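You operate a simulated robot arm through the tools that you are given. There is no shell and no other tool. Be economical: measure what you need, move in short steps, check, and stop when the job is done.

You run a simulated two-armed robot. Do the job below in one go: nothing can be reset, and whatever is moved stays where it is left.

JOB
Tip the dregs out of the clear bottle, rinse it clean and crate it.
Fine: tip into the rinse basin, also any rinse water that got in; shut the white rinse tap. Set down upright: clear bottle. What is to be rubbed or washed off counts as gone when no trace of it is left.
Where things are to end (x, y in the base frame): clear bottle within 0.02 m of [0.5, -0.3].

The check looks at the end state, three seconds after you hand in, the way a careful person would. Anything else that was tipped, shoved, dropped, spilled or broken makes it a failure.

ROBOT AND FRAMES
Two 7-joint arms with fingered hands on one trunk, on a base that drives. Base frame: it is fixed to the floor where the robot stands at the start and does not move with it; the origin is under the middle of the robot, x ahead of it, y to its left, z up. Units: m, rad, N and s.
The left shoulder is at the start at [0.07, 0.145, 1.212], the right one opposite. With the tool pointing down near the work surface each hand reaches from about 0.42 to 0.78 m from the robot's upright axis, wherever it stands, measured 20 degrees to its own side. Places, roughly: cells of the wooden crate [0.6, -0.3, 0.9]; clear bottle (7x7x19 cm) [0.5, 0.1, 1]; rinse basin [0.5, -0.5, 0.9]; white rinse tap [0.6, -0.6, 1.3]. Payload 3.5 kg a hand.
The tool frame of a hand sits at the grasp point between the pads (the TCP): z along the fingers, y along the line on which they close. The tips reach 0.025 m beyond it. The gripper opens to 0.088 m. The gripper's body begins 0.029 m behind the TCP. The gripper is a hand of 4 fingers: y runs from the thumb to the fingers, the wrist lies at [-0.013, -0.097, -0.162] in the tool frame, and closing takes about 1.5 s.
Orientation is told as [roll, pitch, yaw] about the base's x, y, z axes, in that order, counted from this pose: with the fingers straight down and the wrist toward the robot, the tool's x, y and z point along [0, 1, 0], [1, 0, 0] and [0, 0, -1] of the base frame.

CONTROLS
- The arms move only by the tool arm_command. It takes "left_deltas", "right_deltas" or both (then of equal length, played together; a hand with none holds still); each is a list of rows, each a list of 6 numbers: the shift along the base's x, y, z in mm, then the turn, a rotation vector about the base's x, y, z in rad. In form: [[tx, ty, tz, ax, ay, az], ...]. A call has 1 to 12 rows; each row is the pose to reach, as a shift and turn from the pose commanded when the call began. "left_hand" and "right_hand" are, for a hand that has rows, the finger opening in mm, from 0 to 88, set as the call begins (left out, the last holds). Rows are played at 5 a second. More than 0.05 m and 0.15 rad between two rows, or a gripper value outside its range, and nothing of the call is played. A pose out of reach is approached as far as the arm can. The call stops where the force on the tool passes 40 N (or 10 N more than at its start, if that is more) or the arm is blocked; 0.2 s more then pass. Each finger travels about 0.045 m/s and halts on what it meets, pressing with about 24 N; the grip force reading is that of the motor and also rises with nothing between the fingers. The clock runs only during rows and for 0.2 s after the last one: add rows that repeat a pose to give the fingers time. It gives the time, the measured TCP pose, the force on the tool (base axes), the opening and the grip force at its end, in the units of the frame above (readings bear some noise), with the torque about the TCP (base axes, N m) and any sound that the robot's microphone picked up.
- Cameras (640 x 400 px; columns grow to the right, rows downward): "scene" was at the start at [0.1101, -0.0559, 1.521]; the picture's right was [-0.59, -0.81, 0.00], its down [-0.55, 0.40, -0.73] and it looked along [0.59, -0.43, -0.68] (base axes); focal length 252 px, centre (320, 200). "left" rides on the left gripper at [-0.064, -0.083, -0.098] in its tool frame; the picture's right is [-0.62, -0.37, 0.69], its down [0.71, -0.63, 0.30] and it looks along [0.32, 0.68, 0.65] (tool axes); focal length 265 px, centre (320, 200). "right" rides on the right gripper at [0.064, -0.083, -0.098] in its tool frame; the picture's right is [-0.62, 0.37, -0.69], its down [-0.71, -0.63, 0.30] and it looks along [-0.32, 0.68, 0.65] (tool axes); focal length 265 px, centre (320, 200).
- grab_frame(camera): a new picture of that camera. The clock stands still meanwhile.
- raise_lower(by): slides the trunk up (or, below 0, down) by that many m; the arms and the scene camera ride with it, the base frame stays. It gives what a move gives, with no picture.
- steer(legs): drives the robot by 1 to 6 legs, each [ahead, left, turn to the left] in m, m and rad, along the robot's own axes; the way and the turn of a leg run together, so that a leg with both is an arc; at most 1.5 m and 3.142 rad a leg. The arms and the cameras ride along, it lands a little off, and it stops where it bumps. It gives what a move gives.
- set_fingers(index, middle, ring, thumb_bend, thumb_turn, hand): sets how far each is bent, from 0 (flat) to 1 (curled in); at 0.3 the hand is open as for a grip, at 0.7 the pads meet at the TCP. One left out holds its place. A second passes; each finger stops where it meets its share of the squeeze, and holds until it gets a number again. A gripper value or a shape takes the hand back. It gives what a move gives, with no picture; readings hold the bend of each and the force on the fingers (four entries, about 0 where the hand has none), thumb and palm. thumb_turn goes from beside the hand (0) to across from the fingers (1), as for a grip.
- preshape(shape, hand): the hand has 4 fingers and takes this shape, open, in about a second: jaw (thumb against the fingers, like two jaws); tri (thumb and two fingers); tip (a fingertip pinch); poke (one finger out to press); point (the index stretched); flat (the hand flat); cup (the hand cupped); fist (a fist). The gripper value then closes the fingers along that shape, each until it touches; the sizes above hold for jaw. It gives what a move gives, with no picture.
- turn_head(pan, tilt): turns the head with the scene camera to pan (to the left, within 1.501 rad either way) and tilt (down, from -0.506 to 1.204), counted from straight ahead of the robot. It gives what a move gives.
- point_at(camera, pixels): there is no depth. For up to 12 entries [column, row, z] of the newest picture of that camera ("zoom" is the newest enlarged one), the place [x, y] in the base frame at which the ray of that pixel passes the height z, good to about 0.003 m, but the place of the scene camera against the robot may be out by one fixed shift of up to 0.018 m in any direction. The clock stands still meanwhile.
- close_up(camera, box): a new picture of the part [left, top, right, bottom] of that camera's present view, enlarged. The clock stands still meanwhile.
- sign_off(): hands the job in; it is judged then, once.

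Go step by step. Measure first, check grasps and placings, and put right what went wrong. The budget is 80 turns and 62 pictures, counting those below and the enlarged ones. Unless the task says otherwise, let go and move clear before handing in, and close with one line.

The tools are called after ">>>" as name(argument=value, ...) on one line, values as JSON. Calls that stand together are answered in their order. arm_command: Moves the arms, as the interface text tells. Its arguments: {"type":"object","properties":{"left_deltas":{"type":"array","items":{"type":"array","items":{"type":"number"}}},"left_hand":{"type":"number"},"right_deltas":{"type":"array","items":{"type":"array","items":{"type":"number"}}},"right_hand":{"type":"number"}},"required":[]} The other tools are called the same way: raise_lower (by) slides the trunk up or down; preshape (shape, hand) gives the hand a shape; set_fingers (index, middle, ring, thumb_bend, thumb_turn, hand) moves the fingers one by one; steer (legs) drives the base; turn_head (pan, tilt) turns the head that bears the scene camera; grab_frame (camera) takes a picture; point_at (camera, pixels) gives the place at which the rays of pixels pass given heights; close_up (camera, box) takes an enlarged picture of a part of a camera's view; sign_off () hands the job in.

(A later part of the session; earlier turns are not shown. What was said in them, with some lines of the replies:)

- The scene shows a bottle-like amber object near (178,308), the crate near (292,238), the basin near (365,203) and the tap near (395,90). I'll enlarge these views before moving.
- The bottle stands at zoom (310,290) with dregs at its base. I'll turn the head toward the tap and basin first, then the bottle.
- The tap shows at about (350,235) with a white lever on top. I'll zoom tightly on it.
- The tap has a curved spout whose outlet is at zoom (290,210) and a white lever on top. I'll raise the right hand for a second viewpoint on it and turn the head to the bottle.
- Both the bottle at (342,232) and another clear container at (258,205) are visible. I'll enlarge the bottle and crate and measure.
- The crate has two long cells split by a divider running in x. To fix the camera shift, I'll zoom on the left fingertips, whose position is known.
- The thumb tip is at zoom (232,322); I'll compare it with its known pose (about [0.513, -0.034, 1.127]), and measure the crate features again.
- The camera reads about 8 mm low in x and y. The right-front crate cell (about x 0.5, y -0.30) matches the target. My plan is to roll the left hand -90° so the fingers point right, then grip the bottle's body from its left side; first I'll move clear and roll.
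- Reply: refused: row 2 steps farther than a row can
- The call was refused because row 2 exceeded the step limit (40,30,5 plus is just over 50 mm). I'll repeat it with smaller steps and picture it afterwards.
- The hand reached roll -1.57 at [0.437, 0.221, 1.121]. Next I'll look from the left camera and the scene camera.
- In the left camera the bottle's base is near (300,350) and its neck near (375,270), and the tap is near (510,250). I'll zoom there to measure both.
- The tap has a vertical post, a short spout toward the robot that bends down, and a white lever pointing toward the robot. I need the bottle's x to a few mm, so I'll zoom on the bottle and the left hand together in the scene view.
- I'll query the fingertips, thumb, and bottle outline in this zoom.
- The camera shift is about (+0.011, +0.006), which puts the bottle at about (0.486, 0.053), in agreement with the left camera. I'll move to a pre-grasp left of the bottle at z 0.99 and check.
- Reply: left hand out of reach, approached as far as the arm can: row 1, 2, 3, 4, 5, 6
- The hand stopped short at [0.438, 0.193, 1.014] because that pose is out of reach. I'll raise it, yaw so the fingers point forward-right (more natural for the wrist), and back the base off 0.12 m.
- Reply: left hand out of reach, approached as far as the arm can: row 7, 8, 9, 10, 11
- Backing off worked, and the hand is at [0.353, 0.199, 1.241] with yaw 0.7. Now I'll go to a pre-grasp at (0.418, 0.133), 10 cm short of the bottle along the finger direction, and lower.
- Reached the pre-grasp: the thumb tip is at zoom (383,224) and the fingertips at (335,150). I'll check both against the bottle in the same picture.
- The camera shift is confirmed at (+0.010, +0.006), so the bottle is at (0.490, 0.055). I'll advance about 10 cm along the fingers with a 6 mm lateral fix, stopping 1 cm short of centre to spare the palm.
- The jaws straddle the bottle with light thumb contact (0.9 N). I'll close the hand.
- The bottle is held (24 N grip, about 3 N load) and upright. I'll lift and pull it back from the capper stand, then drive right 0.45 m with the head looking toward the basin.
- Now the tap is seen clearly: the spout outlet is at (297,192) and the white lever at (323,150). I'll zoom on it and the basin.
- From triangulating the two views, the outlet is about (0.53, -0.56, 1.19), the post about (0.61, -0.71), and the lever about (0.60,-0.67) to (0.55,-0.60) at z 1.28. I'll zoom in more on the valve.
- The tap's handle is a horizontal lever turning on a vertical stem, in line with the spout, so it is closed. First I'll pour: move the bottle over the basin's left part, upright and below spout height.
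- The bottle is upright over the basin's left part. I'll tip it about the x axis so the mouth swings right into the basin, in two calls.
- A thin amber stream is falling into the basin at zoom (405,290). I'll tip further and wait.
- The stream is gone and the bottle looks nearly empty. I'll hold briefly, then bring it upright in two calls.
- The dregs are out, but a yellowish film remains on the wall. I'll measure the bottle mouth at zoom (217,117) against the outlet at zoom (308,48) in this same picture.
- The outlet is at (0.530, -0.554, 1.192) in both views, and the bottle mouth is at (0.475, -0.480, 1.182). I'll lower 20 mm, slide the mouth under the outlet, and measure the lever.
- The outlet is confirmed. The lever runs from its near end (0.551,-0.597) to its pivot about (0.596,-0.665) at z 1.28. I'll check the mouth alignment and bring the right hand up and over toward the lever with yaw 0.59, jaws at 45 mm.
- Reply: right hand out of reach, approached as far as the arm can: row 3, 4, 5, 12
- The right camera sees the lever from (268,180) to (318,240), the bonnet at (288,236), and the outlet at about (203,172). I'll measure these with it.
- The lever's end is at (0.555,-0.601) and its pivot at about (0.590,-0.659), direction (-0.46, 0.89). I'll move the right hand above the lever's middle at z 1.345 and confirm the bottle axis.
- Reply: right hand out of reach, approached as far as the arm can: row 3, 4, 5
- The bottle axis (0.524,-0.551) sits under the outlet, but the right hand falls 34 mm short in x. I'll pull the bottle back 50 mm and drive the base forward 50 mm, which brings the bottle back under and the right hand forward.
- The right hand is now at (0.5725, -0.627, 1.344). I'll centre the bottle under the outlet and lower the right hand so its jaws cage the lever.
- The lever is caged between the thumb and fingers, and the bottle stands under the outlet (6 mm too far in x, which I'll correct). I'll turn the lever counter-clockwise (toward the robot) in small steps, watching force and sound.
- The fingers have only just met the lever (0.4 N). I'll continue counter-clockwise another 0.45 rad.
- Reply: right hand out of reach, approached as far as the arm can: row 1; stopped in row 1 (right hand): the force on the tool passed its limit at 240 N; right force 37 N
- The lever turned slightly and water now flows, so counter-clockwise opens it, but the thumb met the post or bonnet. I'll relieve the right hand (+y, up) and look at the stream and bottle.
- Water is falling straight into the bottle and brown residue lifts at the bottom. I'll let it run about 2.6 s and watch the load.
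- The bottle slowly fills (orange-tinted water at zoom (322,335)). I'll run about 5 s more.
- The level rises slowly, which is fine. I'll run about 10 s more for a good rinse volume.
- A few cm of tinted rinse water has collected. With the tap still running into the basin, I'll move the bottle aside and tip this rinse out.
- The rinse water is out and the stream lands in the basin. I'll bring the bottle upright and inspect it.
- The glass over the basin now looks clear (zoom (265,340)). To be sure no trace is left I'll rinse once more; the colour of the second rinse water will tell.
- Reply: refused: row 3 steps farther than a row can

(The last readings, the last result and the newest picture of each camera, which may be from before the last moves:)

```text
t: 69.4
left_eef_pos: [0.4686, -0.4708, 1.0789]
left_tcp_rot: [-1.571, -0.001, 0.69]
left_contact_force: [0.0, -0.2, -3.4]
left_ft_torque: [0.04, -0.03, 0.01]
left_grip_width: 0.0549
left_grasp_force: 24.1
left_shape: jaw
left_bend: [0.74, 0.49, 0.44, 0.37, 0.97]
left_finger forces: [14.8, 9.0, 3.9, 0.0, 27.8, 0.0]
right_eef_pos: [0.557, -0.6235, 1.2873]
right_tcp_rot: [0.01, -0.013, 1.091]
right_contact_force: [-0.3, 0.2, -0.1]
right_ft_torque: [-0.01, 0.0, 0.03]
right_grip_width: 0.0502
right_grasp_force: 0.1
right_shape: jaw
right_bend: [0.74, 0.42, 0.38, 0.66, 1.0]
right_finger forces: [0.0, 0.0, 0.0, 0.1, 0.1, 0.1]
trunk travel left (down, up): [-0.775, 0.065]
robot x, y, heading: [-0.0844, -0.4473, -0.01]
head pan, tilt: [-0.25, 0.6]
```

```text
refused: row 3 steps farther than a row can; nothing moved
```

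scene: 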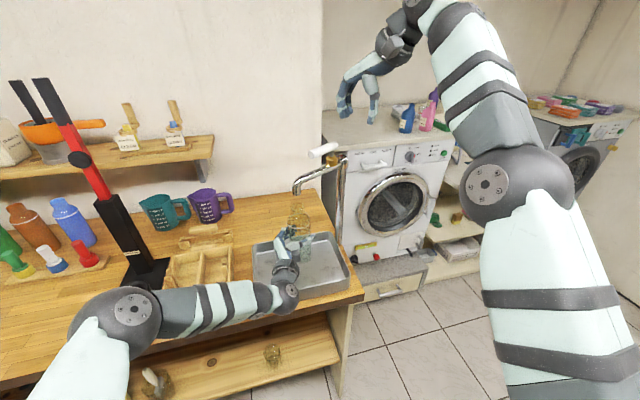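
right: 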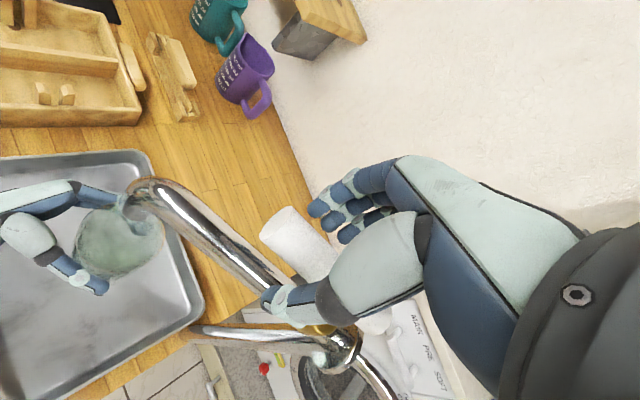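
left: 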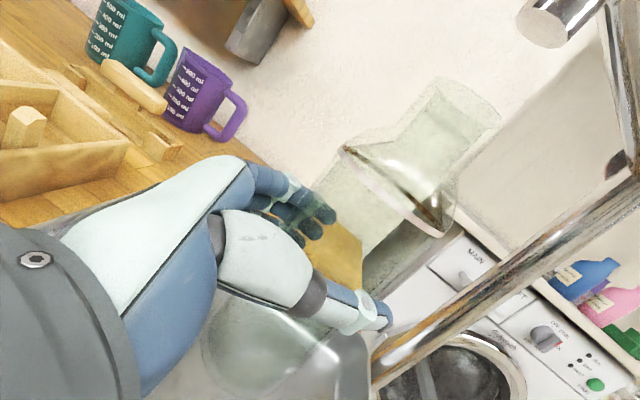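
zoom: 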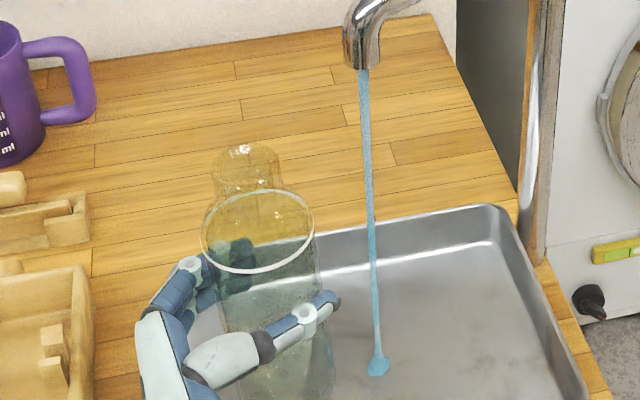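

The step was too large, so I'll split it.

>>> arm_command(left_deltas=[[0, 0, -28, 0, 0, 0], [25, -32, -28, 0, 0, 0], [45, -57, -28, 0, 0, 0], [60, -77, -28, 0, 0, 0], [60, -77, -28, 0, 0, 0], [60, -77, -28, 0, 0, 0], [60, -77, -28, 0, 0, 0], [60, -77, -28, 0, 0, 0], [60, -77, -28, 0, 0, 0], [60, -77, -28, 0, 0, 0], [60, -77, -28, 0, 0, 0], [60, -77, -28, 0, 0, 0]])

>>> arm_command(left_deltas=[[0, 0, 0, 0, 0, 0], [0, 0, 0, 0, 0, 0], [0, 0, 0, 0, 0, 0], [0, 0, 0, 0, 0, 0], [0, 0, 0, 0, 0, 0], [0, 0, 0, 0, 0, 0], [0, 0, 0, 0, 0, 0], [0, 0, 0, 0, 0, 0], [0, 0, 0, 0, 0, 0], [0, 0, 0, 0, 0, 0], [0, 0, 0, 0, 0, 0], [0, 0, 0, 0, 0, 0]])

>>> arm_command(left_deltas=[[0, 0, 0, 0, 0, 0], [0, 0, 0, 0, 0, 0], [0, 0, 0, 0, 0, 0], [0, 0, 0, 0, 0, 0], [0, 0, 0, 0, 0, 0], [0, 0, 0, 0, 0, 0], [0, 0, 0, 0, 0, 0], [0, 0, 0, 0, 0, 0], [0, 0, 0, 0, 0, 0], [0, 0, 0, 0, 0, 0], [0, 0, 0, 0, 0, 0], [0, 0, 0, 0, 0, 0]])

>>> close_up(camera="scene", box=[260, 120, 370, 280])

```text
t: 72.0
left_eef_pos: [0.5292, -0.5462, 1.052]
left_tcp_rot: [-1.57, 0.001, 0.689]
left_contact_force: [-0.1, 0.5, -2.7]
left_ft_torque: [0.01, 0.0, 0.0]
left_grip_width: 0.055
left_grasp_force: 24.2
left_shape: jaw
left_bend: [0.74, 0.49, 0.44, 0.37, 0.97]
left_finger forces: [14.7, 8.9, 3.6, 0.1, 27.7, 0.0]
right_eef_pos: [0.5563, -0.6249, 1.2875]
right_tcp_rot: [0.009, -0.015, 1.091]
right_contact_force: [-0.4, -0.6, 1.5]
right_ft_torque: [-0.02, -0.01, 0.0]
right_grip_width: 0.0504
right_grasp_force: 0.1
right_shape: jaw
right_bend: [0.74, 0.42, 0.38, 0.66, 1.0]
right_finger forces: [0.1, 0.1, 0.0, 0.1, 0.0, 0.0]
trunk travel left (down, up): [-0.775, 0.065]
robot x, y, heading: [-0.0839, -0.4503, -0.01]
head pan, tilt: [-0.25, 0.6]
```

```text
t: 74.6
left_eef_pos: [0.5293, -0.5461, 1.0517]
left_tcp_rot: [-1.568, 0.0, 0.687]
left_contact_force: [0.8, -0.2, -2.9]
left_ft_torque: [0.05, -0.01, 0.02]
left_grip_width: 0.0549
left_grasp_force: 23.6
left_shape: jaw
left_bend: [0.74, 0.49, 0.44, 0.37, 0.97]
left_finger forces: [14.7, 8.8, 3.8, 0.1, 27.7, 0.1]
right_eef_pos: [0.5564, -0.6237, 1.2869]
right_tcp_rot: [0.01, -0.012, 1.091]
right_contact_force: [0.1, -0.7, 0.9]
right_ft_torque: [-0.02, -0.03, 0.01]
right_grip_width: 0.0505
right_grasp_force: 0.1
right_shape: jaw
right_bend: [0.74, 0.42, 0.38, 0.66, 1.0]
right_finger forces: [0.0, 0.1, 0.1, 0.1, 0.1, 0.1]
trunk travel left (down, up): [-0.775, 0.065]
robot x, y, heading: [-0.0841, -0.4512, -0.01]
head pan, tilt: [-0.25, 0.6]
```

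```text
t: 77.2
left_eef_pos: [0.5294, -0.5464, 1.0525]
left_tcp_rot: [-1.568, -0.001, 0.688]
left_contact_force: [0.1, -0.2, -2.3]
left_ft_torque: [-0.02, 0.01, -0.02]
left_grip_width: 0.0549
left_grasp_force: 24.1
left_shape: jaw
left_bend: [0.74, 0.49, 0.44, 0.37, 0.97]
left_finger forces: [14.9, 8.9, 3.8, 0.0, 27.6, 0.0]
right_eef_pos: [0.5566, -0.6248, 1.286]
right_tcp_rot: [0.01, -0.014, 1.091]
right_contact_force: [-0.2, 0.0, -0.5]
right_ft_torque: [0.01, 0.02, 0.01]
right_grip_width: 0.0503
right_grasp_force: 0.1
right_shape: jaw
right_bend: [0.74, 0.42, 0.38, 0.66, 1.0]
right_finger forces: [0.0, 0.0, 0.0, 0.0, 0.0, 0.0]
trunk travel left (down, up): [-0.775, 0.065]
robot x, y, heading: [-0.0804, -0.4494, -0.014]
head pan, tilt: [-0.25, 0.6]
```

```text
2.50 times, centred on (315, 200) of scene
```

zoom: 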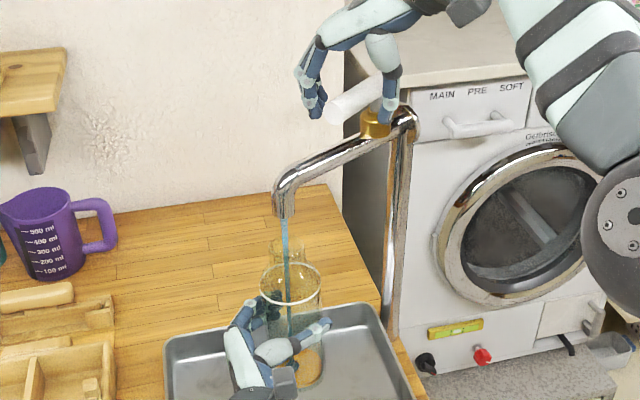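

Water keeps running neatly into the bottle. I'll now shut the tap: swing the right hand clockwise back to yaw 0.48 so the thumb pushes the lever home, in small steps under the force limit.

>>> arm_command(right_deltas=[[4, 3, -2, 0, 0, -0.13], [8, 5, -2, 0, 0, -0.26], [12, 6, -2, 0, 0, -0.39], [15, 7, -2, 0, 0, -0.52], [17, 7, -2, 0, 0, -0.61], [20, 8, -2, 0, 0, -0.61], [23, 10, -2, 0, 0, -0.61], [23, 10, -2, 0, 0, -0.61]])

>>> close_up(camera="scene", box=[260, 110, 350, 230])

```text
t: 79.0
left_eef_pos: [0.5289, -0.5473, 1.0518]
left_tcp_rot: [-1.568, 0.001, 0.687]
left_contact_force: [0.3, -0.4, -2.0]
left_ft_torque: [0.01, 0.0, 0.0]
left_grip_width: 0.0548
left_grasp_force: 23.4
left_shape: jaw
left_bend: [0.74, 0.49, 0.44, 0.37, 0.97]
left_finger forces: [14.9, 8.7, 3.6, 0.0, 27.7, 0.0]
right_eef_pos: [0.5788, -0.614, 1.2847]
right_tcp_rot: [0.011, -0.013, 0.48]
right_contact_force: [-0.7, 0.4, -0.4]
right_ft_torque: [0.01, 0.0, 0.01]
right_grip_width: 0.0506
right_grasp_force: 0.0
right_shape: jaw
right_bend: [0.74, 0.42, 0.38, 0.66, 1.0]
right_finger forces: [0.0, 0.0, 0.1, 0.1, 0.4, 0.1]
trunk travel left (down, up): [-0.775, 0.065]
robot x, y, heading: [-0.0847, -0.4466, -0.007]
head pan, tilt: [-0.25, 0.6]
```

```text
3.33 times, centred on (305, 170) of scene
```

zoom: 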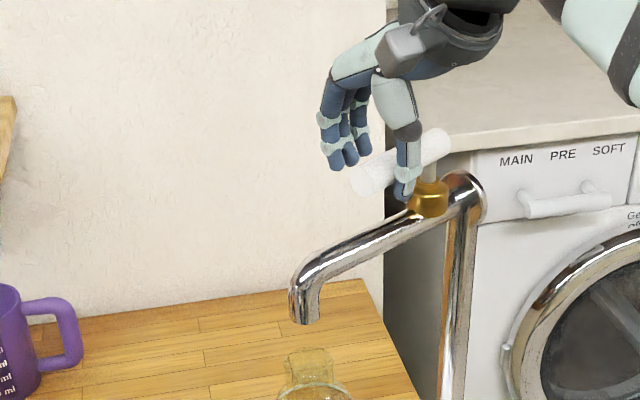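

The stream has stopped and the thumb rests lightly on the lever. I'll nudge a few mm further to seat it at its stop and read the force.

>>> arm_command(right_deltas=[[2, 1, 0, 0, 0, 0], [4, 2, 0, 0, 0, 0], [4, 2, 0, 0, 0, 0]])

```text
t: 79.8
left_eef_pos: [0.5288, -0.5469, 1.0521]
left_tcp_rot: [-1.568, 0.0, 0.688]
left_contact_force: [0.0, 0.2, -4.0]
left_ft_torque: [0.04, 0.01, 0.01]
left_grip_width: 0.0551
left_grasp_force: 23.8
left_shape: jaw
left_bend: [0.74, 0.49, 0.44, 0.37, 0.97]
left_finger forces: [14.8, 9.0, 3.7, 0.0, 27.6, 0.0]
right_eef_pos: [0.5841, -0.6125, 1.2853]
right_tcp_rot: [0.009, -0.014, 0.48]
right_contact_force: [-1.7, 0.4, -0.6]
right_ft_torque: [-0.02, 0.01, -0.02]
right_grip_width: 0.0512
right_grasp_force: 0.1
right_shape: jaw
right_bend: [0.74, 0.42, 0.38, 0.65, 1.0]
right_finger forces: [0.0, 0.0, 0.0, 0.0, 1.0, 0.0]
trunk travel left (down, up): [-0.775, 0.065]
robot x, y, heading: [-0.0819, -0.447, -0.01]
head pan, tilt: [-0.25, 0.6]
```

The tap is shut (1 N at the thumb, no flow). I'll lift the right hand off and retract it while the left moves aside and starts tipping out the rinse water.

>>> arm_command(right_deltas=[[-8, -4, 0, 0, 0, 0], [-8, -4, 30, 0, 0, 0], [-8, -4, 60, 0, 0, 0], [-8, -4, 75, 0, 0, 0], [-45, -25, 80, 0, 0, 0], [-85, -50, 80, 0, 0, 0], [-125, -75, 80, 0, 0, 0], [-165, -100, 80, 0, 0, 0], [-200, -130, 80, 0, 0, 0], [-235, -155, 80, 0, 0, 0], [-250, -190, 60, 0, 0, 0], [-250, -190, 60, 0, 0, 0]], left_deltas=[[-25, 25, 5, 0, 0, 0], [-45, 52, 15, 0, 0, 0], [-60, 77, 28, 0, 0, 0], [-60, 77, 28, 0.15, 0, 0], [-60, 77, 28, 0.3, 0, 0], [-60, 77, 28, 0.45, 0, 0], [-60, 77, 28, 0.6, 0, 0], [-60, 77, 28, 0.75, 0, 0], [-60, 77, 28, 0.9, 0, 0], [-60, 77, 28, 1.05, 0, 0], [-60, 77, 28, 1.2, 0, 0], [-60, 77, 28, 1.35, 0, 0]])

>>> arm_command(left_deltas=[[0, 0, 0, 0.15, 0, 0], [0, 0, 0, 0.3, 0, 0], [0, 0, 0, 0.45, 0, 0], [0, 0, 0, 0.6, 0, 0], [0, 0, 0, 0.75, 0, 0], [0, 0, 0, 0.9, 0, 0], [0, 0, 0, 1.05, 0, 0], [0, 0, 0, 1.15, 0, 0], [0, 0, 0, 1.15, 0, 0], [0, 0, 0, 1.15, 0, 0], [0, 0, 0, 1.15, 0, 0], [0, 0, 0, 1.15, 0, 0]])

>>> arm_command(left_deltas=[[0, 0, 0, 0.1, 0, 0], [0, 0, 0, 0.1, 0, 0], [0, 0, 0, 0.1, 0, 0], [0, 0, 0, 0.1, 0, 0], [0, 0, 0, 0.1, 0, 0], [0, 0, 0, 0, 0, 0], [0, 0, 0, -0.1, 0, 0], [0, 0, 0, -0.25, 0, 0], [0, 0, 0, -0.4, 0, 0], [0, 0, 0, -0.55, 0, 0], [0, 0, 0, -0.7, 0, 0], [0, 0, 0, -0.85, 0, 0]])

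>>> arm_command(left_deltas=[[0, 0, 0, -0.15, 0, 0], [0, 0, 0, -0.3, 0, 0], [0, 0, 0, -0.45, 0, 0], [0, 0, 0, -0.6, 0, 0], [0, 0, 0, -0.75, 0, 0], [0, 0, 0, -0.9, 0, 0], [0, 0, 0, -1.05, 0, 0], [0, 0, 0, -1.2, 0, 0], [0, 0, 0, -1.35, 0, 0], [0, 0, 0, -1.5, 0, 0], [0, 0, 0, -1.65, 0, 0], [0, 0, 0, -1.65, 0, 0]])

>>> grab_frame(camera="scene")

```text
t: 82.4
left_eef_pos: [0.4689, -0.4702, 1.0791]
left_tcp_rot: [-0.28, -0.669, 0.178]
left_contact_force: [0.6, 0.5, -3.0]
left_ft_torque: [-0.04, -0.02, 0.03]
left_grip_width: 0.055
left_grasp_force: 23.8
left_shape: jaw
left_bend: [0.74, 0.49, 0.44, 0.37, 0.97]
left_finger forces: [14.7, 8.5, 3.3, 0.0, 27.6, 0.0]
right_eef_pos: [0.3324, -0.8019, 1.3445]
right_tcp_rot: [0.01, -0.014, 0.48]
right_contact_force: [0.0, 0.7, -0.1]
right_ft_torque: [-0.03, -0.04, 0.03]
right_grip_width: 0.0502
right_grasp_force: 0.1
right_shape: jaw
right_bend: [0.74, 0.42, 0.38, 0.66, 1.0]
right_finger forces: [0.0, 0.0, 0.1, 0.0, 0.1, 0.0]
right hand out of reach, approached as far as the arm can: row 4
trunk travel left (down, up): [-0.775, 0.065]
robot x, y, heading: [-0.0838, -0.4467, -0.007]
head pan, tilt: [-0.25, 0.6]
```

```text
t: 85.0
left_eef_pos: [0.4676, -0.4714, 1.0803]
left_tcp_rot: [1.047, -0.389, -0.582]
left_contact_force: [0.5, -0.6, -3.0]
left_ft_torque: [-0.02, 0.02, -0.03]
left_grip_width: 0.0546
left_grasp_force: 24.0
left_shape: jaw
left_bend: [0.74, 0.5, 0.45, 0.37, 0.97]
left_finger forces: [15.1, 8.5, 3.2, 0.0, 27.7, 0.1]
right_eef_pos: [0.3332, -0.8025, 1.3457]
right_tcp_rot: [0.009, -0.016, 0.48]
right_contact_force: [0.8, 0.2, -0.3]
right_ft_torque: [0.05, 0.03, 0.02]
right_grip_width: 0.0502
right_grasp_force: 0.0
right_shape: jaw
right_bend: [0.74, 0.42, 0.38, 0.66, 1.0]
right_finger forces: [0.0, 0.0, 0.0, 0.0, 0.0, 0.0]
trunk travel left (down, up): [-0.775, 0.065]
robot x, y, heading: [-0.0851, -0.4488, -0.012]
head pan, tilt: [-0.25, 0.6]
```

```text
t: 87.6
left_eef_pos: [0.4679, -0.4677, 1.0803]
left_tcp_rot: [0.1, -0.686, -0.064]
left_contact_force: [-0.5, 0.3, -3.0]
left_ft_torque: [-0.02, 0.02, 0.01]
left_grip_width: 0.0549
left_grasp_force: 23.8
left_shape: jaw
left_bend: [0.74, 0.5, 0.45, 0.37, 0.97]
left_finger forces: [15.0, 8.3, 3.3, 0.1, 27.9, 0.1]
right_eef_pos: [0.3333, -0.802, 1.3458]
right_tcp_rot: [0.01, -0.015, 0.481]
right_contact_force: [-0.1, 0.5, -0.4]
right_ft_torque: [-0.03, -0.01, 0.0]
right_grip_width: 0.0502
right_grasp_force: 0.0
right_shape: jaw
right_bend: [0.74, 0.42, 0.38, 0.66, 1.0]
right_finger forces: [0.0, 0.0, 0.0, 0.1, 0.0, 0.0]
trunk travel left (down, up): [-0.775, 0.065]
robot x, y, heading: [-0.0834, -0.4507, -0.008]
head pan, tilt: [-0.25, 0.6]
```

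```text
t: 90.2
left_eef_pos: [0.4682, -0.4705, 1.0798]
left_tcp_rot: [-1.573, 0.002, 0.689]
left_contact_force: [-0.1, 0.3, -2.2]
left_ft_torque: [0.05, 0.02, -0.02]
left_grip_width: 0.0547
left_grasp_force: 24.0
left_shape: jaw
left_bend: [0.74, 0.5, 0.44, 0.37, 0.97]
left_finger forces: [14.7, 8.8, 3.8, 0.0, 27.6, 0.0]
right_eef_pos: [0.3334, -0.8013, 1.3461]
right_tcp_rot: [0.01, -0.013, 0.481]
right_contact_force: [0.4, 0.3, 0.2]
right_ft_torque: [0.01, 0.01, -0.01]
right_grip_width: 0.05
right_grasp_force: 0.1
right_shape: jaw
right_bend: [0.74, 0.42, 0.38, 0.66, 1.0]
right_finger forces: [0.1, 0.0, 0.1, 0.0, 0.0, 0.0]
trunk travel left (down, up): [-0.775, 0.065]
robot x, y, heading: [-0.0859, -0.4515, -0.009]
head pan, tilt: [-0.25, 0.6]
```

```text
8 pictures are left
```

scene: 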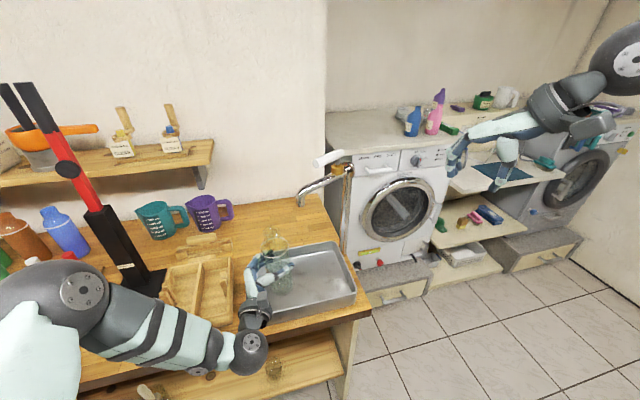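

The tap is shut and the bottle is upright. I'll take one close-up covering both the bottle and the crate to check cleanliness and measure the cell.

>>> close_up(camera="scene", box=[155, 215, 315, 325])

```text
3.64 times, centred on (235, 270) of scene
```

zoom: 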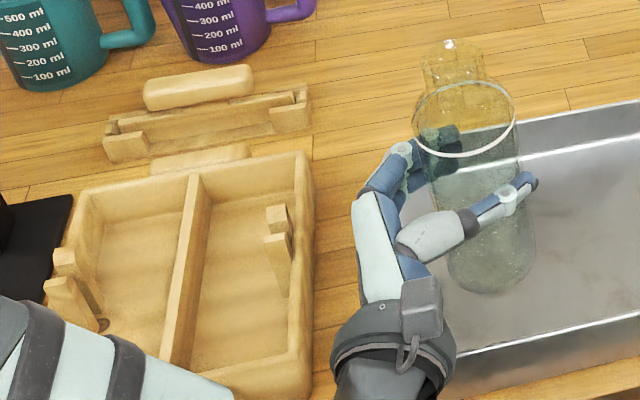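

The bottle looks clean, with no tint over the basin. Now I'll measure the right cell's divider edge and right wall inner edge at the wall-top height.

>>> point_at(camera="zoom", pixels=[[207, 182, 0.94], [193, 365, 0.94], [296, 160, 0.94], [288, 365, 0.94], [250, 168, 0.94], [265, 238, 0.94], [288, 230, 0.95], [240, 392, 0.94], [313, 330, 0.94], [312, 375, 0.9], [437, 250, 1.02], [522, 250, 1.02]])

```text
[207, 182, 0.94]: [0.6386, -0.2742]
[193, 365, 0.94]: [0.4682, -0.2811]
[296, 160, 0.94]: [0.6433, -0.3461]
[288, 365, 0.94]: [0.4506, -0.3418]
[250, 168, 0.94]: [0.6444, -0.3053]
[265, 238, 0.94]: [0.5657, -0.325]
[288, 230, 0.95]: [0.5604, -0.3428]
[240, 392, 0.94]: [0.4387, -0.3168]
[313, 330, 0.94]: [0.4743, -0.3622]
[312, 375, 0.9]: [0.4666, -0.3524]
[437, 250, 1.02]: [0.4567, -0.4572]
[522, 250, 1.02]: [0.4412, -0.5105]
```

The right cell spans roughly y -0.267 to -0.342, consistent with a centre of (0.50, -0.30). I'll carry the bottle over it, with its base about 3 cm above the walls, and check the alignment.

>>> arm_command(left_deltas=[[0, 40, 10, 0, 0, 0], [0, 80, 10, 0, 0, 0], [10, 120, 10, 0, 0, 0], [20, 160, 0, 0, 0, 0], [27, 178, -10, 0, 0, 0], [27, 178, -20, 0, 0, 0], [27, 178, -20, 0, 0, 0]])

>>> turn_head(pan=0.2, tilt=0.8)

>>> close_up(camera="scene", box=[230, 130, 390, 290])

```text
t: 91.3
left_eef_pos: [0.4864, -0.3267, 1.0702]
left_tcp_rot: [-1.641, 0.124, 0.677]
left_contact_force: [-0.5, 0.0, -1.9]
left_ft_torque: [0.04, 0.0, 0.02]
left_grip_width: 0.0547
left_grasp_force: 24.3
left_shape: jaw
left_bend: [0.74, 0.5, 0.44, 0.37, 0.98]
left_finger forces: [15.4, 9.2, 3.5, 0.0, 28.1, 0.0]
left hand out of reach, approached as far as the arm can: row 4
right_eef_pos: [0.333, -0.8013, 1.3457]
right_tcp_rot: [0.011, -0.013, 0.48]
right_contact_force: [0.5, 0.7, -0.4]
right_ft_torque: [-0.01, -0.01, 0.03]
right_grip_width: 0.0504
right_grasp_force: 0.0
right_shape: jaw
right_bend: [0.74, 0.42, 0.38, 0.66, 1.0]
right_finger forces: [0.0, 0.0, 0.0, 0.0, 0.0, 0.1]
trunk travel left (down, up): [-0.775, 0.065]
robot x, y, heading: [-0.0831, -0.4498, -0.013]
head pan, tilt: [-0.25, 0.6]
stopped in row 5 (left hand): the force on the tool passed its limit at 109 N (the readings are from after the stop); the commanded pose is now the measured one
```

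```text
t: 92.2
left_eef_pos: [0.4849, -0.3279, 1.0697]
left_tcp_rot: [-1.64, 0.124, 0.672]
left_contact_force: [2.1, -0.3, -2.9]
left_ft_torque: [0.11, 0.11, 0.13]
left_grip_width: 0.0545
left_grasp_force: 24.0
left_shape: jaw
left_bend: [0.74, 0.5, 0.44, 0.37, 0.98]
left_finger forces: [15.4, 9.1, 3.5, 0.0, 28.1, 0.0]
right_eef_pos: [0.3323, -0.8021, 1.3447]
right_tcp_rot: [0.009, -0.015, 0.48]
right_contact_force: [-0.6, 0.1, 0.7]
right_ft_torque: [0.0, 0.0, -0.01]
right_grip_width: 0.0503
right_grasp_force: 0.0
right_shape: jaw
right_bend: [0.74, 0.42, 0.38, 0.66, 1.0]
right_finger forces: [0.0, 0.1, 0.0, 0.0, 0.1, 0.0]
trunk travel left (down, up): [-0.775, 0.065]
robot x, y, heading: [-0.0838, -0.4521, -0.013]
head pan, tilt: [0.201, 0.799]
```

```text
2.50 times, centred on (310, 210) of scene
```

zoom: 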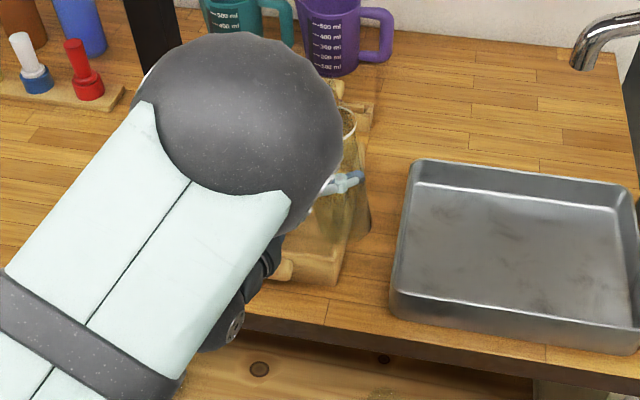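

The arm folded into another posture near (0.486,-0.327), was stopped by a force, and the bottle is held tilted about 8°. I'll lift gently, level the bottle, and creep back toward the basin, where the posture was good.

>>> arm_command(left_deltas=[[0, -2, 10, 0.03, -0.013, 0.004], [0, -4, 20, 0.066, -0.026, 0.008], [0, -10, 25, 0.1, -0.04, 0.012], [0, -20, 28, 0.132, -0.053, 0.017], [0, -32, 30, 0.132, -0.053, 0.017], [-3, -45, 30, 0.132, -0.053, 0.017], [-6, -60, 30, 0.132, -0.053, 0.017], [-9, -75, 30, 0.132, -0.053, 0.017], [-12, -90, 30, 0.132, -0.053, 0.017], [-15, -105, 30, 0.132, -0.053, 0.017], [-17, -122, 30, 0.132, -0.053, 0.017], [-17, -142, 25, 0.132, -0.053, 0.017]])

```text
t: 94.8
left_eef_pos: [0.4705, -0.471, 1.0952]
left_tcp_rot: [-1.572, -0.002, 0.696]
left_contact_force: [-0.3, 0.0, -2.6]
left_ft_torque: [0.04, -0.03, 0.03]
left_grip_width: 0.0552
left_grasp_force: 23.4
left_shape: jaw
left_bend: [0.74, 0.5, 0.44, 0.37, 0.98]
left_finger forces: [15.2, 9.0, 3.4, 0.0, 27.9, 0.0]
right_eef_pos: [0.3346, -0.8033, 1.3446]
right_tcp_rot: [0.01, -0.014, 0.479]
right_contact_force: [-0.3, -0.3, 0.0]
right_ft_torque: [0.01, 0.02, -0.03]
right_grip_width: 0.0502
right_grasp_force: 0.1
right_shape: jaw
right_bend: [0.74, 0.42, 0.38, 0.66, 1.0]
right_finger forces: [0.0, 0.1, 0.0, 0.1, 0.0, 0.0]
trunk travel left (down, up): [-0.775, 0.065]
robot x, y, heading: [-0.0787, -0.4504, -0.012]
head pan, tilt: [0.201, 0.799]
```

Back at [0.4705, -0.471, 1.095] and level. I'll drive the base back 5 cm and left 16 cm so the crate lies at the same relative place as the earlier good grasps, then look.

>>> arm_command(left_deltas=[[0, 0, 25, 0, 0, 0], [0, 0, 50, 0, 0, 0]])

>>> steer(legs=[[-0.05, 0, 0], [0, 0.16, 0]])

>>> turn_head(pan=-0.05, tilt=0.8)

>>> grab_frame(camera="scene")

```text
t: 95.4
left_eef_pos: [0.468, -0.4683, 1.1448]
left_tcp_rot: [-1.574, -0.004, 0.695]
left_contact_force: [0.4, 0.3, -3.8]
left_ft_torque: [0.01, -0.02, 0.0]
left_grip_width: 0.0546
left_grasp_force: 23.7
left_shape: jaw
left_bend: [0.74, 0.5, 0.44, 0.37, 0.98]
left_finger forces: [15.2, 9.0, 3.3, 0.0, 28.0, 0.0]
right_eef_pos: [0.3326, -0.8013, 1.346]
right_tcp_rot: [0.01, -0.015, 0.479]
right_contact_force: [0.6, 0.5, 0.2]
right_ft_torque: [-0.02, -0.03, -0.03]
right_grip_width: 0.0505
right_grasp_force: 0.0
right_shape: jaw
right_bend: [0.74, 0.42, 0.38, 0.66, 1.0]
right_finger forces: [0.0, 0.0, 0.0, 0.1, 0.0, 0.1]
trunk travel left (down, up): [-0.775, 0.065]
robot x, y, heading: [-0.0819, -0.4487, -0.008]
head pan, tilt: [0.201, 0.799]
```

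```text
t: 97.3
left_eef_pos: [0.4186, -0.3135, 1.1464]
left_tcp_rot: [-1.57, -0.007, 0.696]
left_contact_force: [0.0, -0.8, -2.3]
left_ft_torque: [0.0, 0.02, 0.0]
left_grip_width: 0.0549
left_grasp_force: 23.7
left_shape: jaw
left_bend: [0.74, 0.5, 0.44, 0.37, 0.98]
left_finger forces: [15.2, 8.9, 3.4, 0.0, 28.1, 0.0]
right_eef_pos: [0.2856, -0.6482, 1.3437]
right_tcp_rot: [0.011, -0.015, 0.479]
right_contact_force: [-0.2, 0.2, 0.0]
right_ft_torque: [0.02, -0.01, 0.0]
right_grip_width: 0.0503
right_grasp_force: 0.1
right_shape: jaw
right_bend: [0.74, 0.42, 0.38, 0.66, 1.0]
right_finger forces: [0.0, 0.0, 0.0, 0.0, 0.1, 0.0]
trunk travel left (down, up): [-0.775, 0.065]
robot x, y, heading: [-0.1301, -0.2908, -0.014]
head pan, tilt: [0.201, 0.799]
```

```text
t: 98.1
left_eef_pos: [0.4196, -0.3095, 1.1454]
left_tcp_rot: [-1.573, -0.003, 0.696]
left_contact_force: [-0.7, 0.6, -2.6]
left_ft_torque: [0.02, 0.01, -0.03]
left_grip_width: 0.0548
left_grasp_force: 23.5
left_shape: jaw
left_bend: [0.74, 0.5, 0.44, 0.37, 0.98]
left_finger forces: [15.1, 9.0, 3.4, 0.0, 27.8, 0.0]
right_eef_pos: [0.2852, -0.6432, 1.3455]
right_tcp_rot: [0.009, -0.014, 0.479]
right_contact_force: [0.0, -0.1, -0.3]
right_ft_torque: [0.01, 0.01, 0.02]
right_grip_width: 0.0506
right_grasp_force: 0.0
right_shape: jaw
right_bend: [0.74, 0.42, 0.38, 0.66, 1.0]
right_finger forces: [0.0, 0.1, 0.0, 0.0, 0.0, 0.2]
trunk travel left (down, up): [-0.775, 0.065]
robot x, y, heading: [-0.1314, -0.2883, -0.01]
head pan, tilt: [-0.051, 0.799]
```

```text
5 pictures are left
```

scene: 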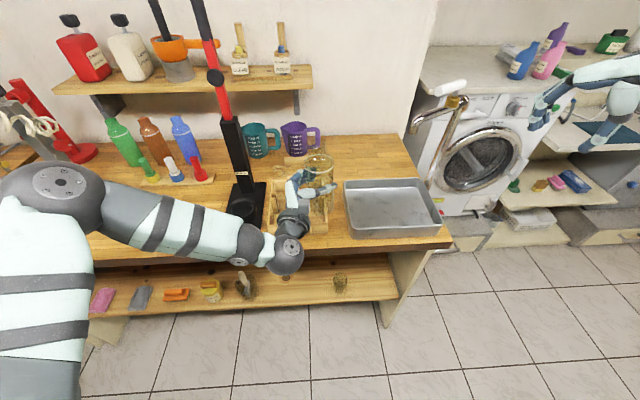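

Everything still stands in place. I'll move slowly to above the cell, TCP (0.495, -0.292, 1.065), then take a close-up.

>>> arm_command(left_deltas=[[15, 4, 0, 0, 0, 0], [30, 8, 0, 0, 0, 0], [45, 12, 0, 0, 0, 0], [60, 16, 0, 0, 0, 0], [75, 18, 0, 0, 0, 0], [75, 18, -20, 0, 0, 0], [75, 18, -40, 0, 0, 0], [75, 18, -60, 0, 0, 0], [75, 18, -80, 0, 0, 0], [75, 18, -80, 0, 0, 0]])

>>> close_up(camera="scene", box=[230, 140, 370, 270])

```text
t: 100.3
left_eef_pos: [0.4954, -0.2924, 1.065]
left_tcp_rot: [-1.573, -0.004, 0.693]
left_contact_force: [-0.6, 0.0, -2.4]
left_ft_torque: [0.02, 0.01, -0.01]
left_grip_width: 0.0548
left_grasp_force: 24.0
left_shape: jaw
left_bend: [0.74, 0.5, 0.44, 0.37, 0.98]
left_finger forces: [15.2, 8.9, 3.4, 0.0, 27.9, 0.0]
right_eef_pos: [0.285, -0.643, 1.3453]
right_tcp_rot: [0.01, -0.015, 0.479]
right_contact_force: [0.3, 0.5, 0.0]
right_ft_torque: [0.02, 0.01, -0.01]
right_grip_width: 0.0502
right_grasp_force: 0.0
right_shape: jaw
right_bend: [0.74, 0.42, 0.38, 0.66, 1.0]
right_finger forces: [0.0, 0.1, 0.0, 0.0, 0.1, 0.1]
trunk travel left (down, up): [-0.775, 0.065]
robot x, y, heading: [-0.1315, -0.2884, -0.013]
head pan, tilt: [-0.051, 0.799]
```

```text
3.08 times, centred on (300, 205) of scene
```

zoom: 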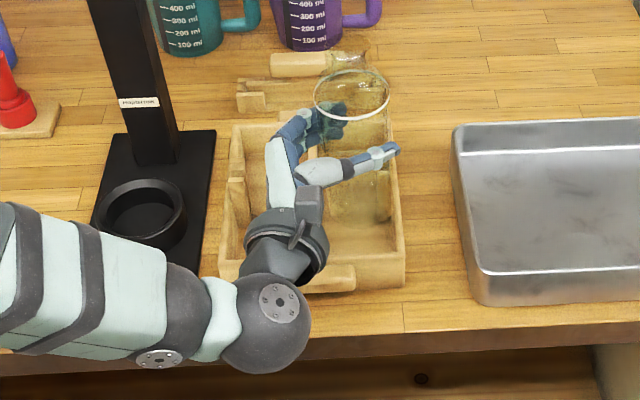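

The bottle hangs over the right cell, with its base near zoom (360,205). I'll compare the base and ring with the crate's edges in this picture.

>>> point_at(camera="zoom", pixels=[[352, 95, 1.107], [314, 98, 1.107], [390, 98, 1.107], [330, 195, 0.99], [391, 195, 0.99], [360, 222, 0.977], [404, 250, 0.94], [397, 150, 0.94], [404, 285, 0.9], [222, 290, 0.9], [380, 58, 1.167], [395, 110, 0.94]])

```text
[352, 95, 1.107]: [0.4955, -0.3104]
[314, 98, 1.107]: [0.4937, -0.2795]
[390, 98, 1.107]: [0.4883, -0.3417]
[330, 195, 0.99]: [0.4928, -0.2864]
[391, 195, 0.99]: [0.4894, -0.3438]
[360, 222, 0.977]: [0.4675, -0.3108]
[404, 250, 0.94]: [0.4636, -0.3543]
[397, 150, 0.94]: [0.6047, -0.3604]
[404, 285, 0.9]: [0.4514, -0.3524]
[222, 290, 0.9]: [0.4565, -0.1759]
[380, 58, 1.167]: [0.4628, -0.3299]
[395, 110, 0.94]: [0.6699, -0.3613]
```

Relative to the crate, the bottle needs about +9 mm in x and +5 mm in y to sit in the cell's middle. I'll shift it and lower in small steps to just above the cell floor.

>>> arm_command(left_deltas=[[5, 3, 0, 0, 0, 0], [9, 5, 0, 0, 0, 0], [9, 5, -12, 0, 0, 0], [9, 5, -24, 0, 0, 0], [9, 5, -32, 0, 0, 0], [9, 5, -40, 0, 0, 0], [9, 5, -46, 0, 0, 0], [9, 5, -52, 0, 0, 0], [9, 5, -56, 0, 0, 0], [9, 5, -60, 0, 0, 0], [9, 5, -60, 0, 0, 0]])

```text
t: 102.7
left_eef_pos: [0.504, -0.2874, 1.0049]
left_tcp_rot: [-1.572, -0.003, 0.695]
left_contact_force: [-0.5, 0.6, -3.5]
left_ft_torque: [0.05, -0.05, 0.01]
left_grip_width: 0.0548
left_grasp_force: 23.7
left_shape: jaw
left_bend: [0.74, 0.5, 0.44, 0.37, 0.98]
left_finger forces: [15.2, 9.0, 3.4, 0.1, 28.0, 0.0]
right_eef_pos: [0.2844, -0.6444, 1.3445]
right_tcp_rot: [0.01, -0.013, 0.479]
right_contact_force: [-0.6, 0.2, -0.2]
right_ft_torque: [-0.04, -0.06, 0.0]
right_grip_width: 0.0504
right_grasp_force: 0.1
right_shape: jaw
right_bend: [0.74, 0.42, 0.38, 0.66, 1.0]
right_finger forces: [0.0, 0.0, 0.1, 0.0, 0.1, 0.1]
trunk travel left (down, up): [-0.775, 0.065]
robot x, y, heading: [-0.1278, -0.2901, -0.01]
head pan, tilt: [-0.051, 0.799]
```

There is no contact and the base is already below the wall tops, so it is inside the cell. I'll lower 2 mm at a time until it touches.

>>> arm_command(left_deltas=[[0, 0, -2, 0, 0, 0], [0, 0, -4, 0, 0, 0], [0, 0, -6, 0, 0, 0], [0, 0, -8, 0, 0, 0]])

```text
t: 103.7
left_eef_pos: [0.5017, -0.2884, 0.9994]
left_tcp_rot: [-1.575, -0.006, 0.695]
left_contact_force: [-0.2, -1.6, 4.4]
left_ft_torque: [-0.02, -0.05, -0.01]
left_grip_width: 0.0548
left_grasp_force: 24.3
left_shape: jaw
left_bend: [0.74, 0.49, 0.44, 0.37, 0.97]
left_finger forces: [15.1, 9.0, 3.4, 0.0, 28.0, 0.1]
right_eef_pos: [0.2821, -0.6446, 1.346]
right_tcp_rot: [0.01, -0.013, 0.48]
right_contact_force: [0.5, -0.4, 0.3]
right_ft_torque: [-0.02, -0.01, 0.02]
right_grip_width: 0.0503
right_grasp_force: 0.0
right_shape: jaw
right_bend: [0.74, 0.42, 0.38, 0.66, 1.0]
right_finger forces: [0.0, 0.0, 0.0, 0.1, 0.0, 0.0]
trunk travel left (down, up): [-0.775, 0.065]
robot x, y, heading: [-0.1332, -0.2923, -0.012]
head pan, tilt: [-0.051, 0.799]
```

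The load turned to +4.4 N upward at TCP z 0.999, matching the cell floor, so the bottle stands on it. I'll open the hand.

>>> arm_command(left_deltas=[[0, 0, 0, 0, 0, 0], [0, 0, 0, 0, 0, 0], [0, 0, 0, 0, 0, 0], [0, 0, 0, 0, 0, 0], [0, 0, 0, 0, 0, 0], [0, 0, 0, 0, 0, 0], [0, 0, 0, 0, 0, 0], [0, 0, 0, 0, 0, 0]], left_hand=88)

>>> close_up(camera="scene", box=[230, 140, 370, 270])

```text
t: 105.5
left_eef_pos: [0.5033, -0.2886, 0.9964]
left_tcp_rot: [-1.573, -0.004, 0.694]
left_contact_force: [-0.4, -0.1, 0.0]
left_ft_torque: [-0.01, 0.0, 0.0]
left_grip_width: 0.0876
left_grasp_force: 0.0
left_shape: jaw
left_bend: [0.3, 0.3, 0.3, 0.3, 0.98]
left_finger forces: [0.0, 0.1, 0.1, 0.1, 0.1, 0.1]
right_eef_pos: [0.2846, -0.6432, 1.3454]
right_tcp_rot: [0.01, -0.015, 0.48]
right_contact_force: [0.3, -0.5, -0.1]
right_ft_torque: [-0.01, 0.01, 0.03]
right_grip_width: 0.0504
right_grasp_force: 0.1
right_shape: jaw
right_bend: [0.74, 0.42, 0.38, 0.66, 1.0]
right_finger forces: [0.1, 0.0, 0.0, 0.1, 0.0, 0.0]
trunk travel left (down, up): [-0.775, 0.065]
robot x, y, heading: [-0.1278, -0.2923, -0.008]
head pan, tilt: [-0.051, 0.799]
```

```text
3.08 times, centred on (300, 205) of scene
```

zoom: 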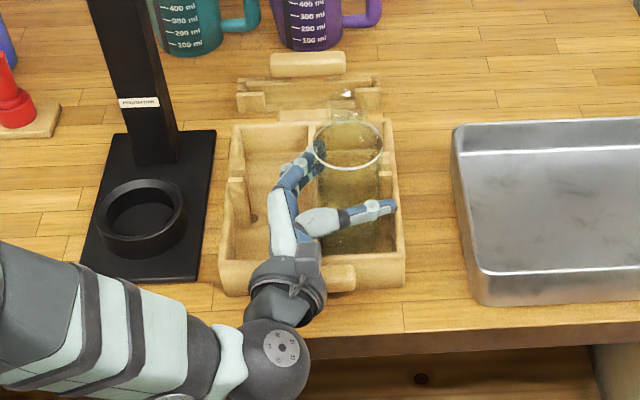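

The bottle stands upright in the right cell with the hand open. I'll centre the jaws slightly away from the thumb side, back straight out along the fingers, then lift.

>>> arm_command(left_deltas=[[-3, -3, 0, 0, 0, 0], [-13, 9, 0, 0, 0, 0], [-26, 25, 0, 0, 0, 0], [-42, 44, 0, 0, 0, 0], [-61, 67, 0, 0, 0, 0], [-80, 90, 10, 0, 0, 0], [-85, 90, 50, 0, 0, 0], [-95, 90, 95, 0, 0, 0], [-100, 90, 140, 0, 0, 0], [-100, 90, 140, 0, 0, 0]])

>>> grab_frame(camera="scene")

>>> close_up(camera="scene", box=[230, 140, 370, 270])

```text
t: 107.7
left_eef_pos: [0.4041, -0.188, 1.1302]
left_tcp_rot: [-1.567, 0.02, 0.713]
left_contact_force: [0.4, 0.0, 0.1]
left_ft_torque: [-0.01, -0.02, 0.01]
left_grip_width: 0.088
left_grasp_force: 0.1
left_shape: jaw
left_bend: [0.3, 0.3, 0.3, 0.3, 0.98]
left_finger forces: [0.0, 0.0, 0.0, 0.0, 0.1, 0.0]
right_eef_pos: [0.2847, -0.6438, 1.3454]
right_tcp_rot: [0.011, -0.014, 0.479]
right_contact_force: [1.5, 0.2, -0.5]
right_ft_torque: [0.02, -0.01, 0.01]
right_grip_width: 0.0503
right_grasp_force: 0.1
right_shape: jaw
right_bend: [0.74, 0.42, 0.38, 0.66, 1.0]
right_finger forces: [0.0, 0.1, 0.0, 0.0, 0.0, 0.0]
trunk travel left (down, up): [-0.775, 0.065]
robot x, y, heading: [-0.1303, -0.2895, -0.01]
head pan, tilt: [-0.051, 0.799]
```

```text
2 pictures are left
```

scene: 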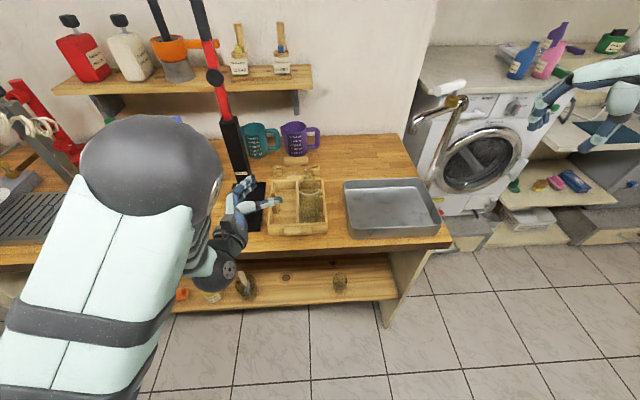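

```text
3.08 times, centred on (300, 205) of scene
```

zoom: 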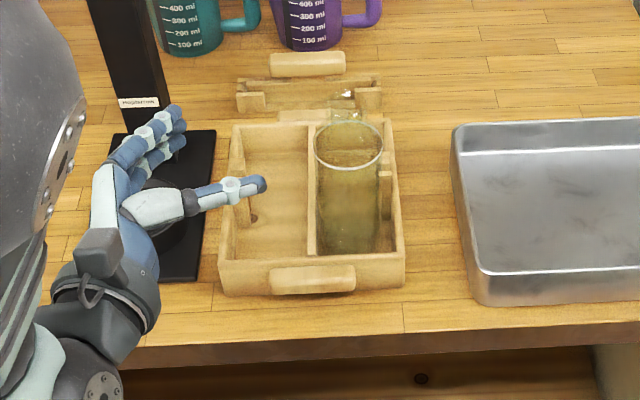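

The bottle stands upright alone in the right cell with the hand clear. I'll check its position and take one tight close-up for any trace inside.

>>> point_at(camera="zoom", pixels=[[348, 142, 1.038], [316, 145, 1.038], [383, 145, 1.038], [347, 108, 1.095], [404, 285, 0.9], [222, 290, 0.9]])

>>> close_up(camera="scene", box=[295, 160, 335, 230])

```text
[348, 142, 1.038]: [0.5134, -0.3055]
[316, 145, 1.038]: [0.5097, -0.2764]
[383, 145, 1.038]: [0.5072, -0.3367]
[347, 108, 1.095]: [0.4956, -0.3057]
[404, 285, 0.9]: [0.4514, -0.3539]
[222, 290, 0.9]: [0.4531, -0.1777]
```

```text
5.71 times, centred on (315, 195) of scene
```

zoom: 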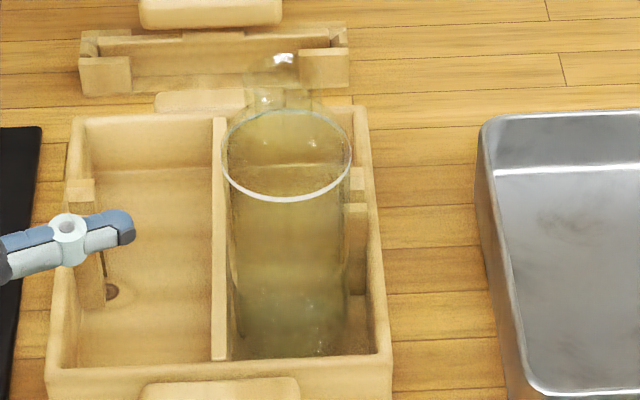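

The bottle stands upright and looks clear at about (0.51, -0.30), inside the cell. The tap is shut with no stream, and both hands are clear, so I'm handing in.

>>> sign_off()

```text
The job is handed in.
```

I tipped the dregs into the basin, rinsed the clear bottle twice and emptied it, shut the white tap, and left the bottle upright in the crate's right cell at about (0.51, -0.30). On the way, the right thumb hit the tap fitting once (240 N) and the left arm was stopped once by a 109 N force. Nothing looked damaged, moved or spilled in the pictures afterwards.
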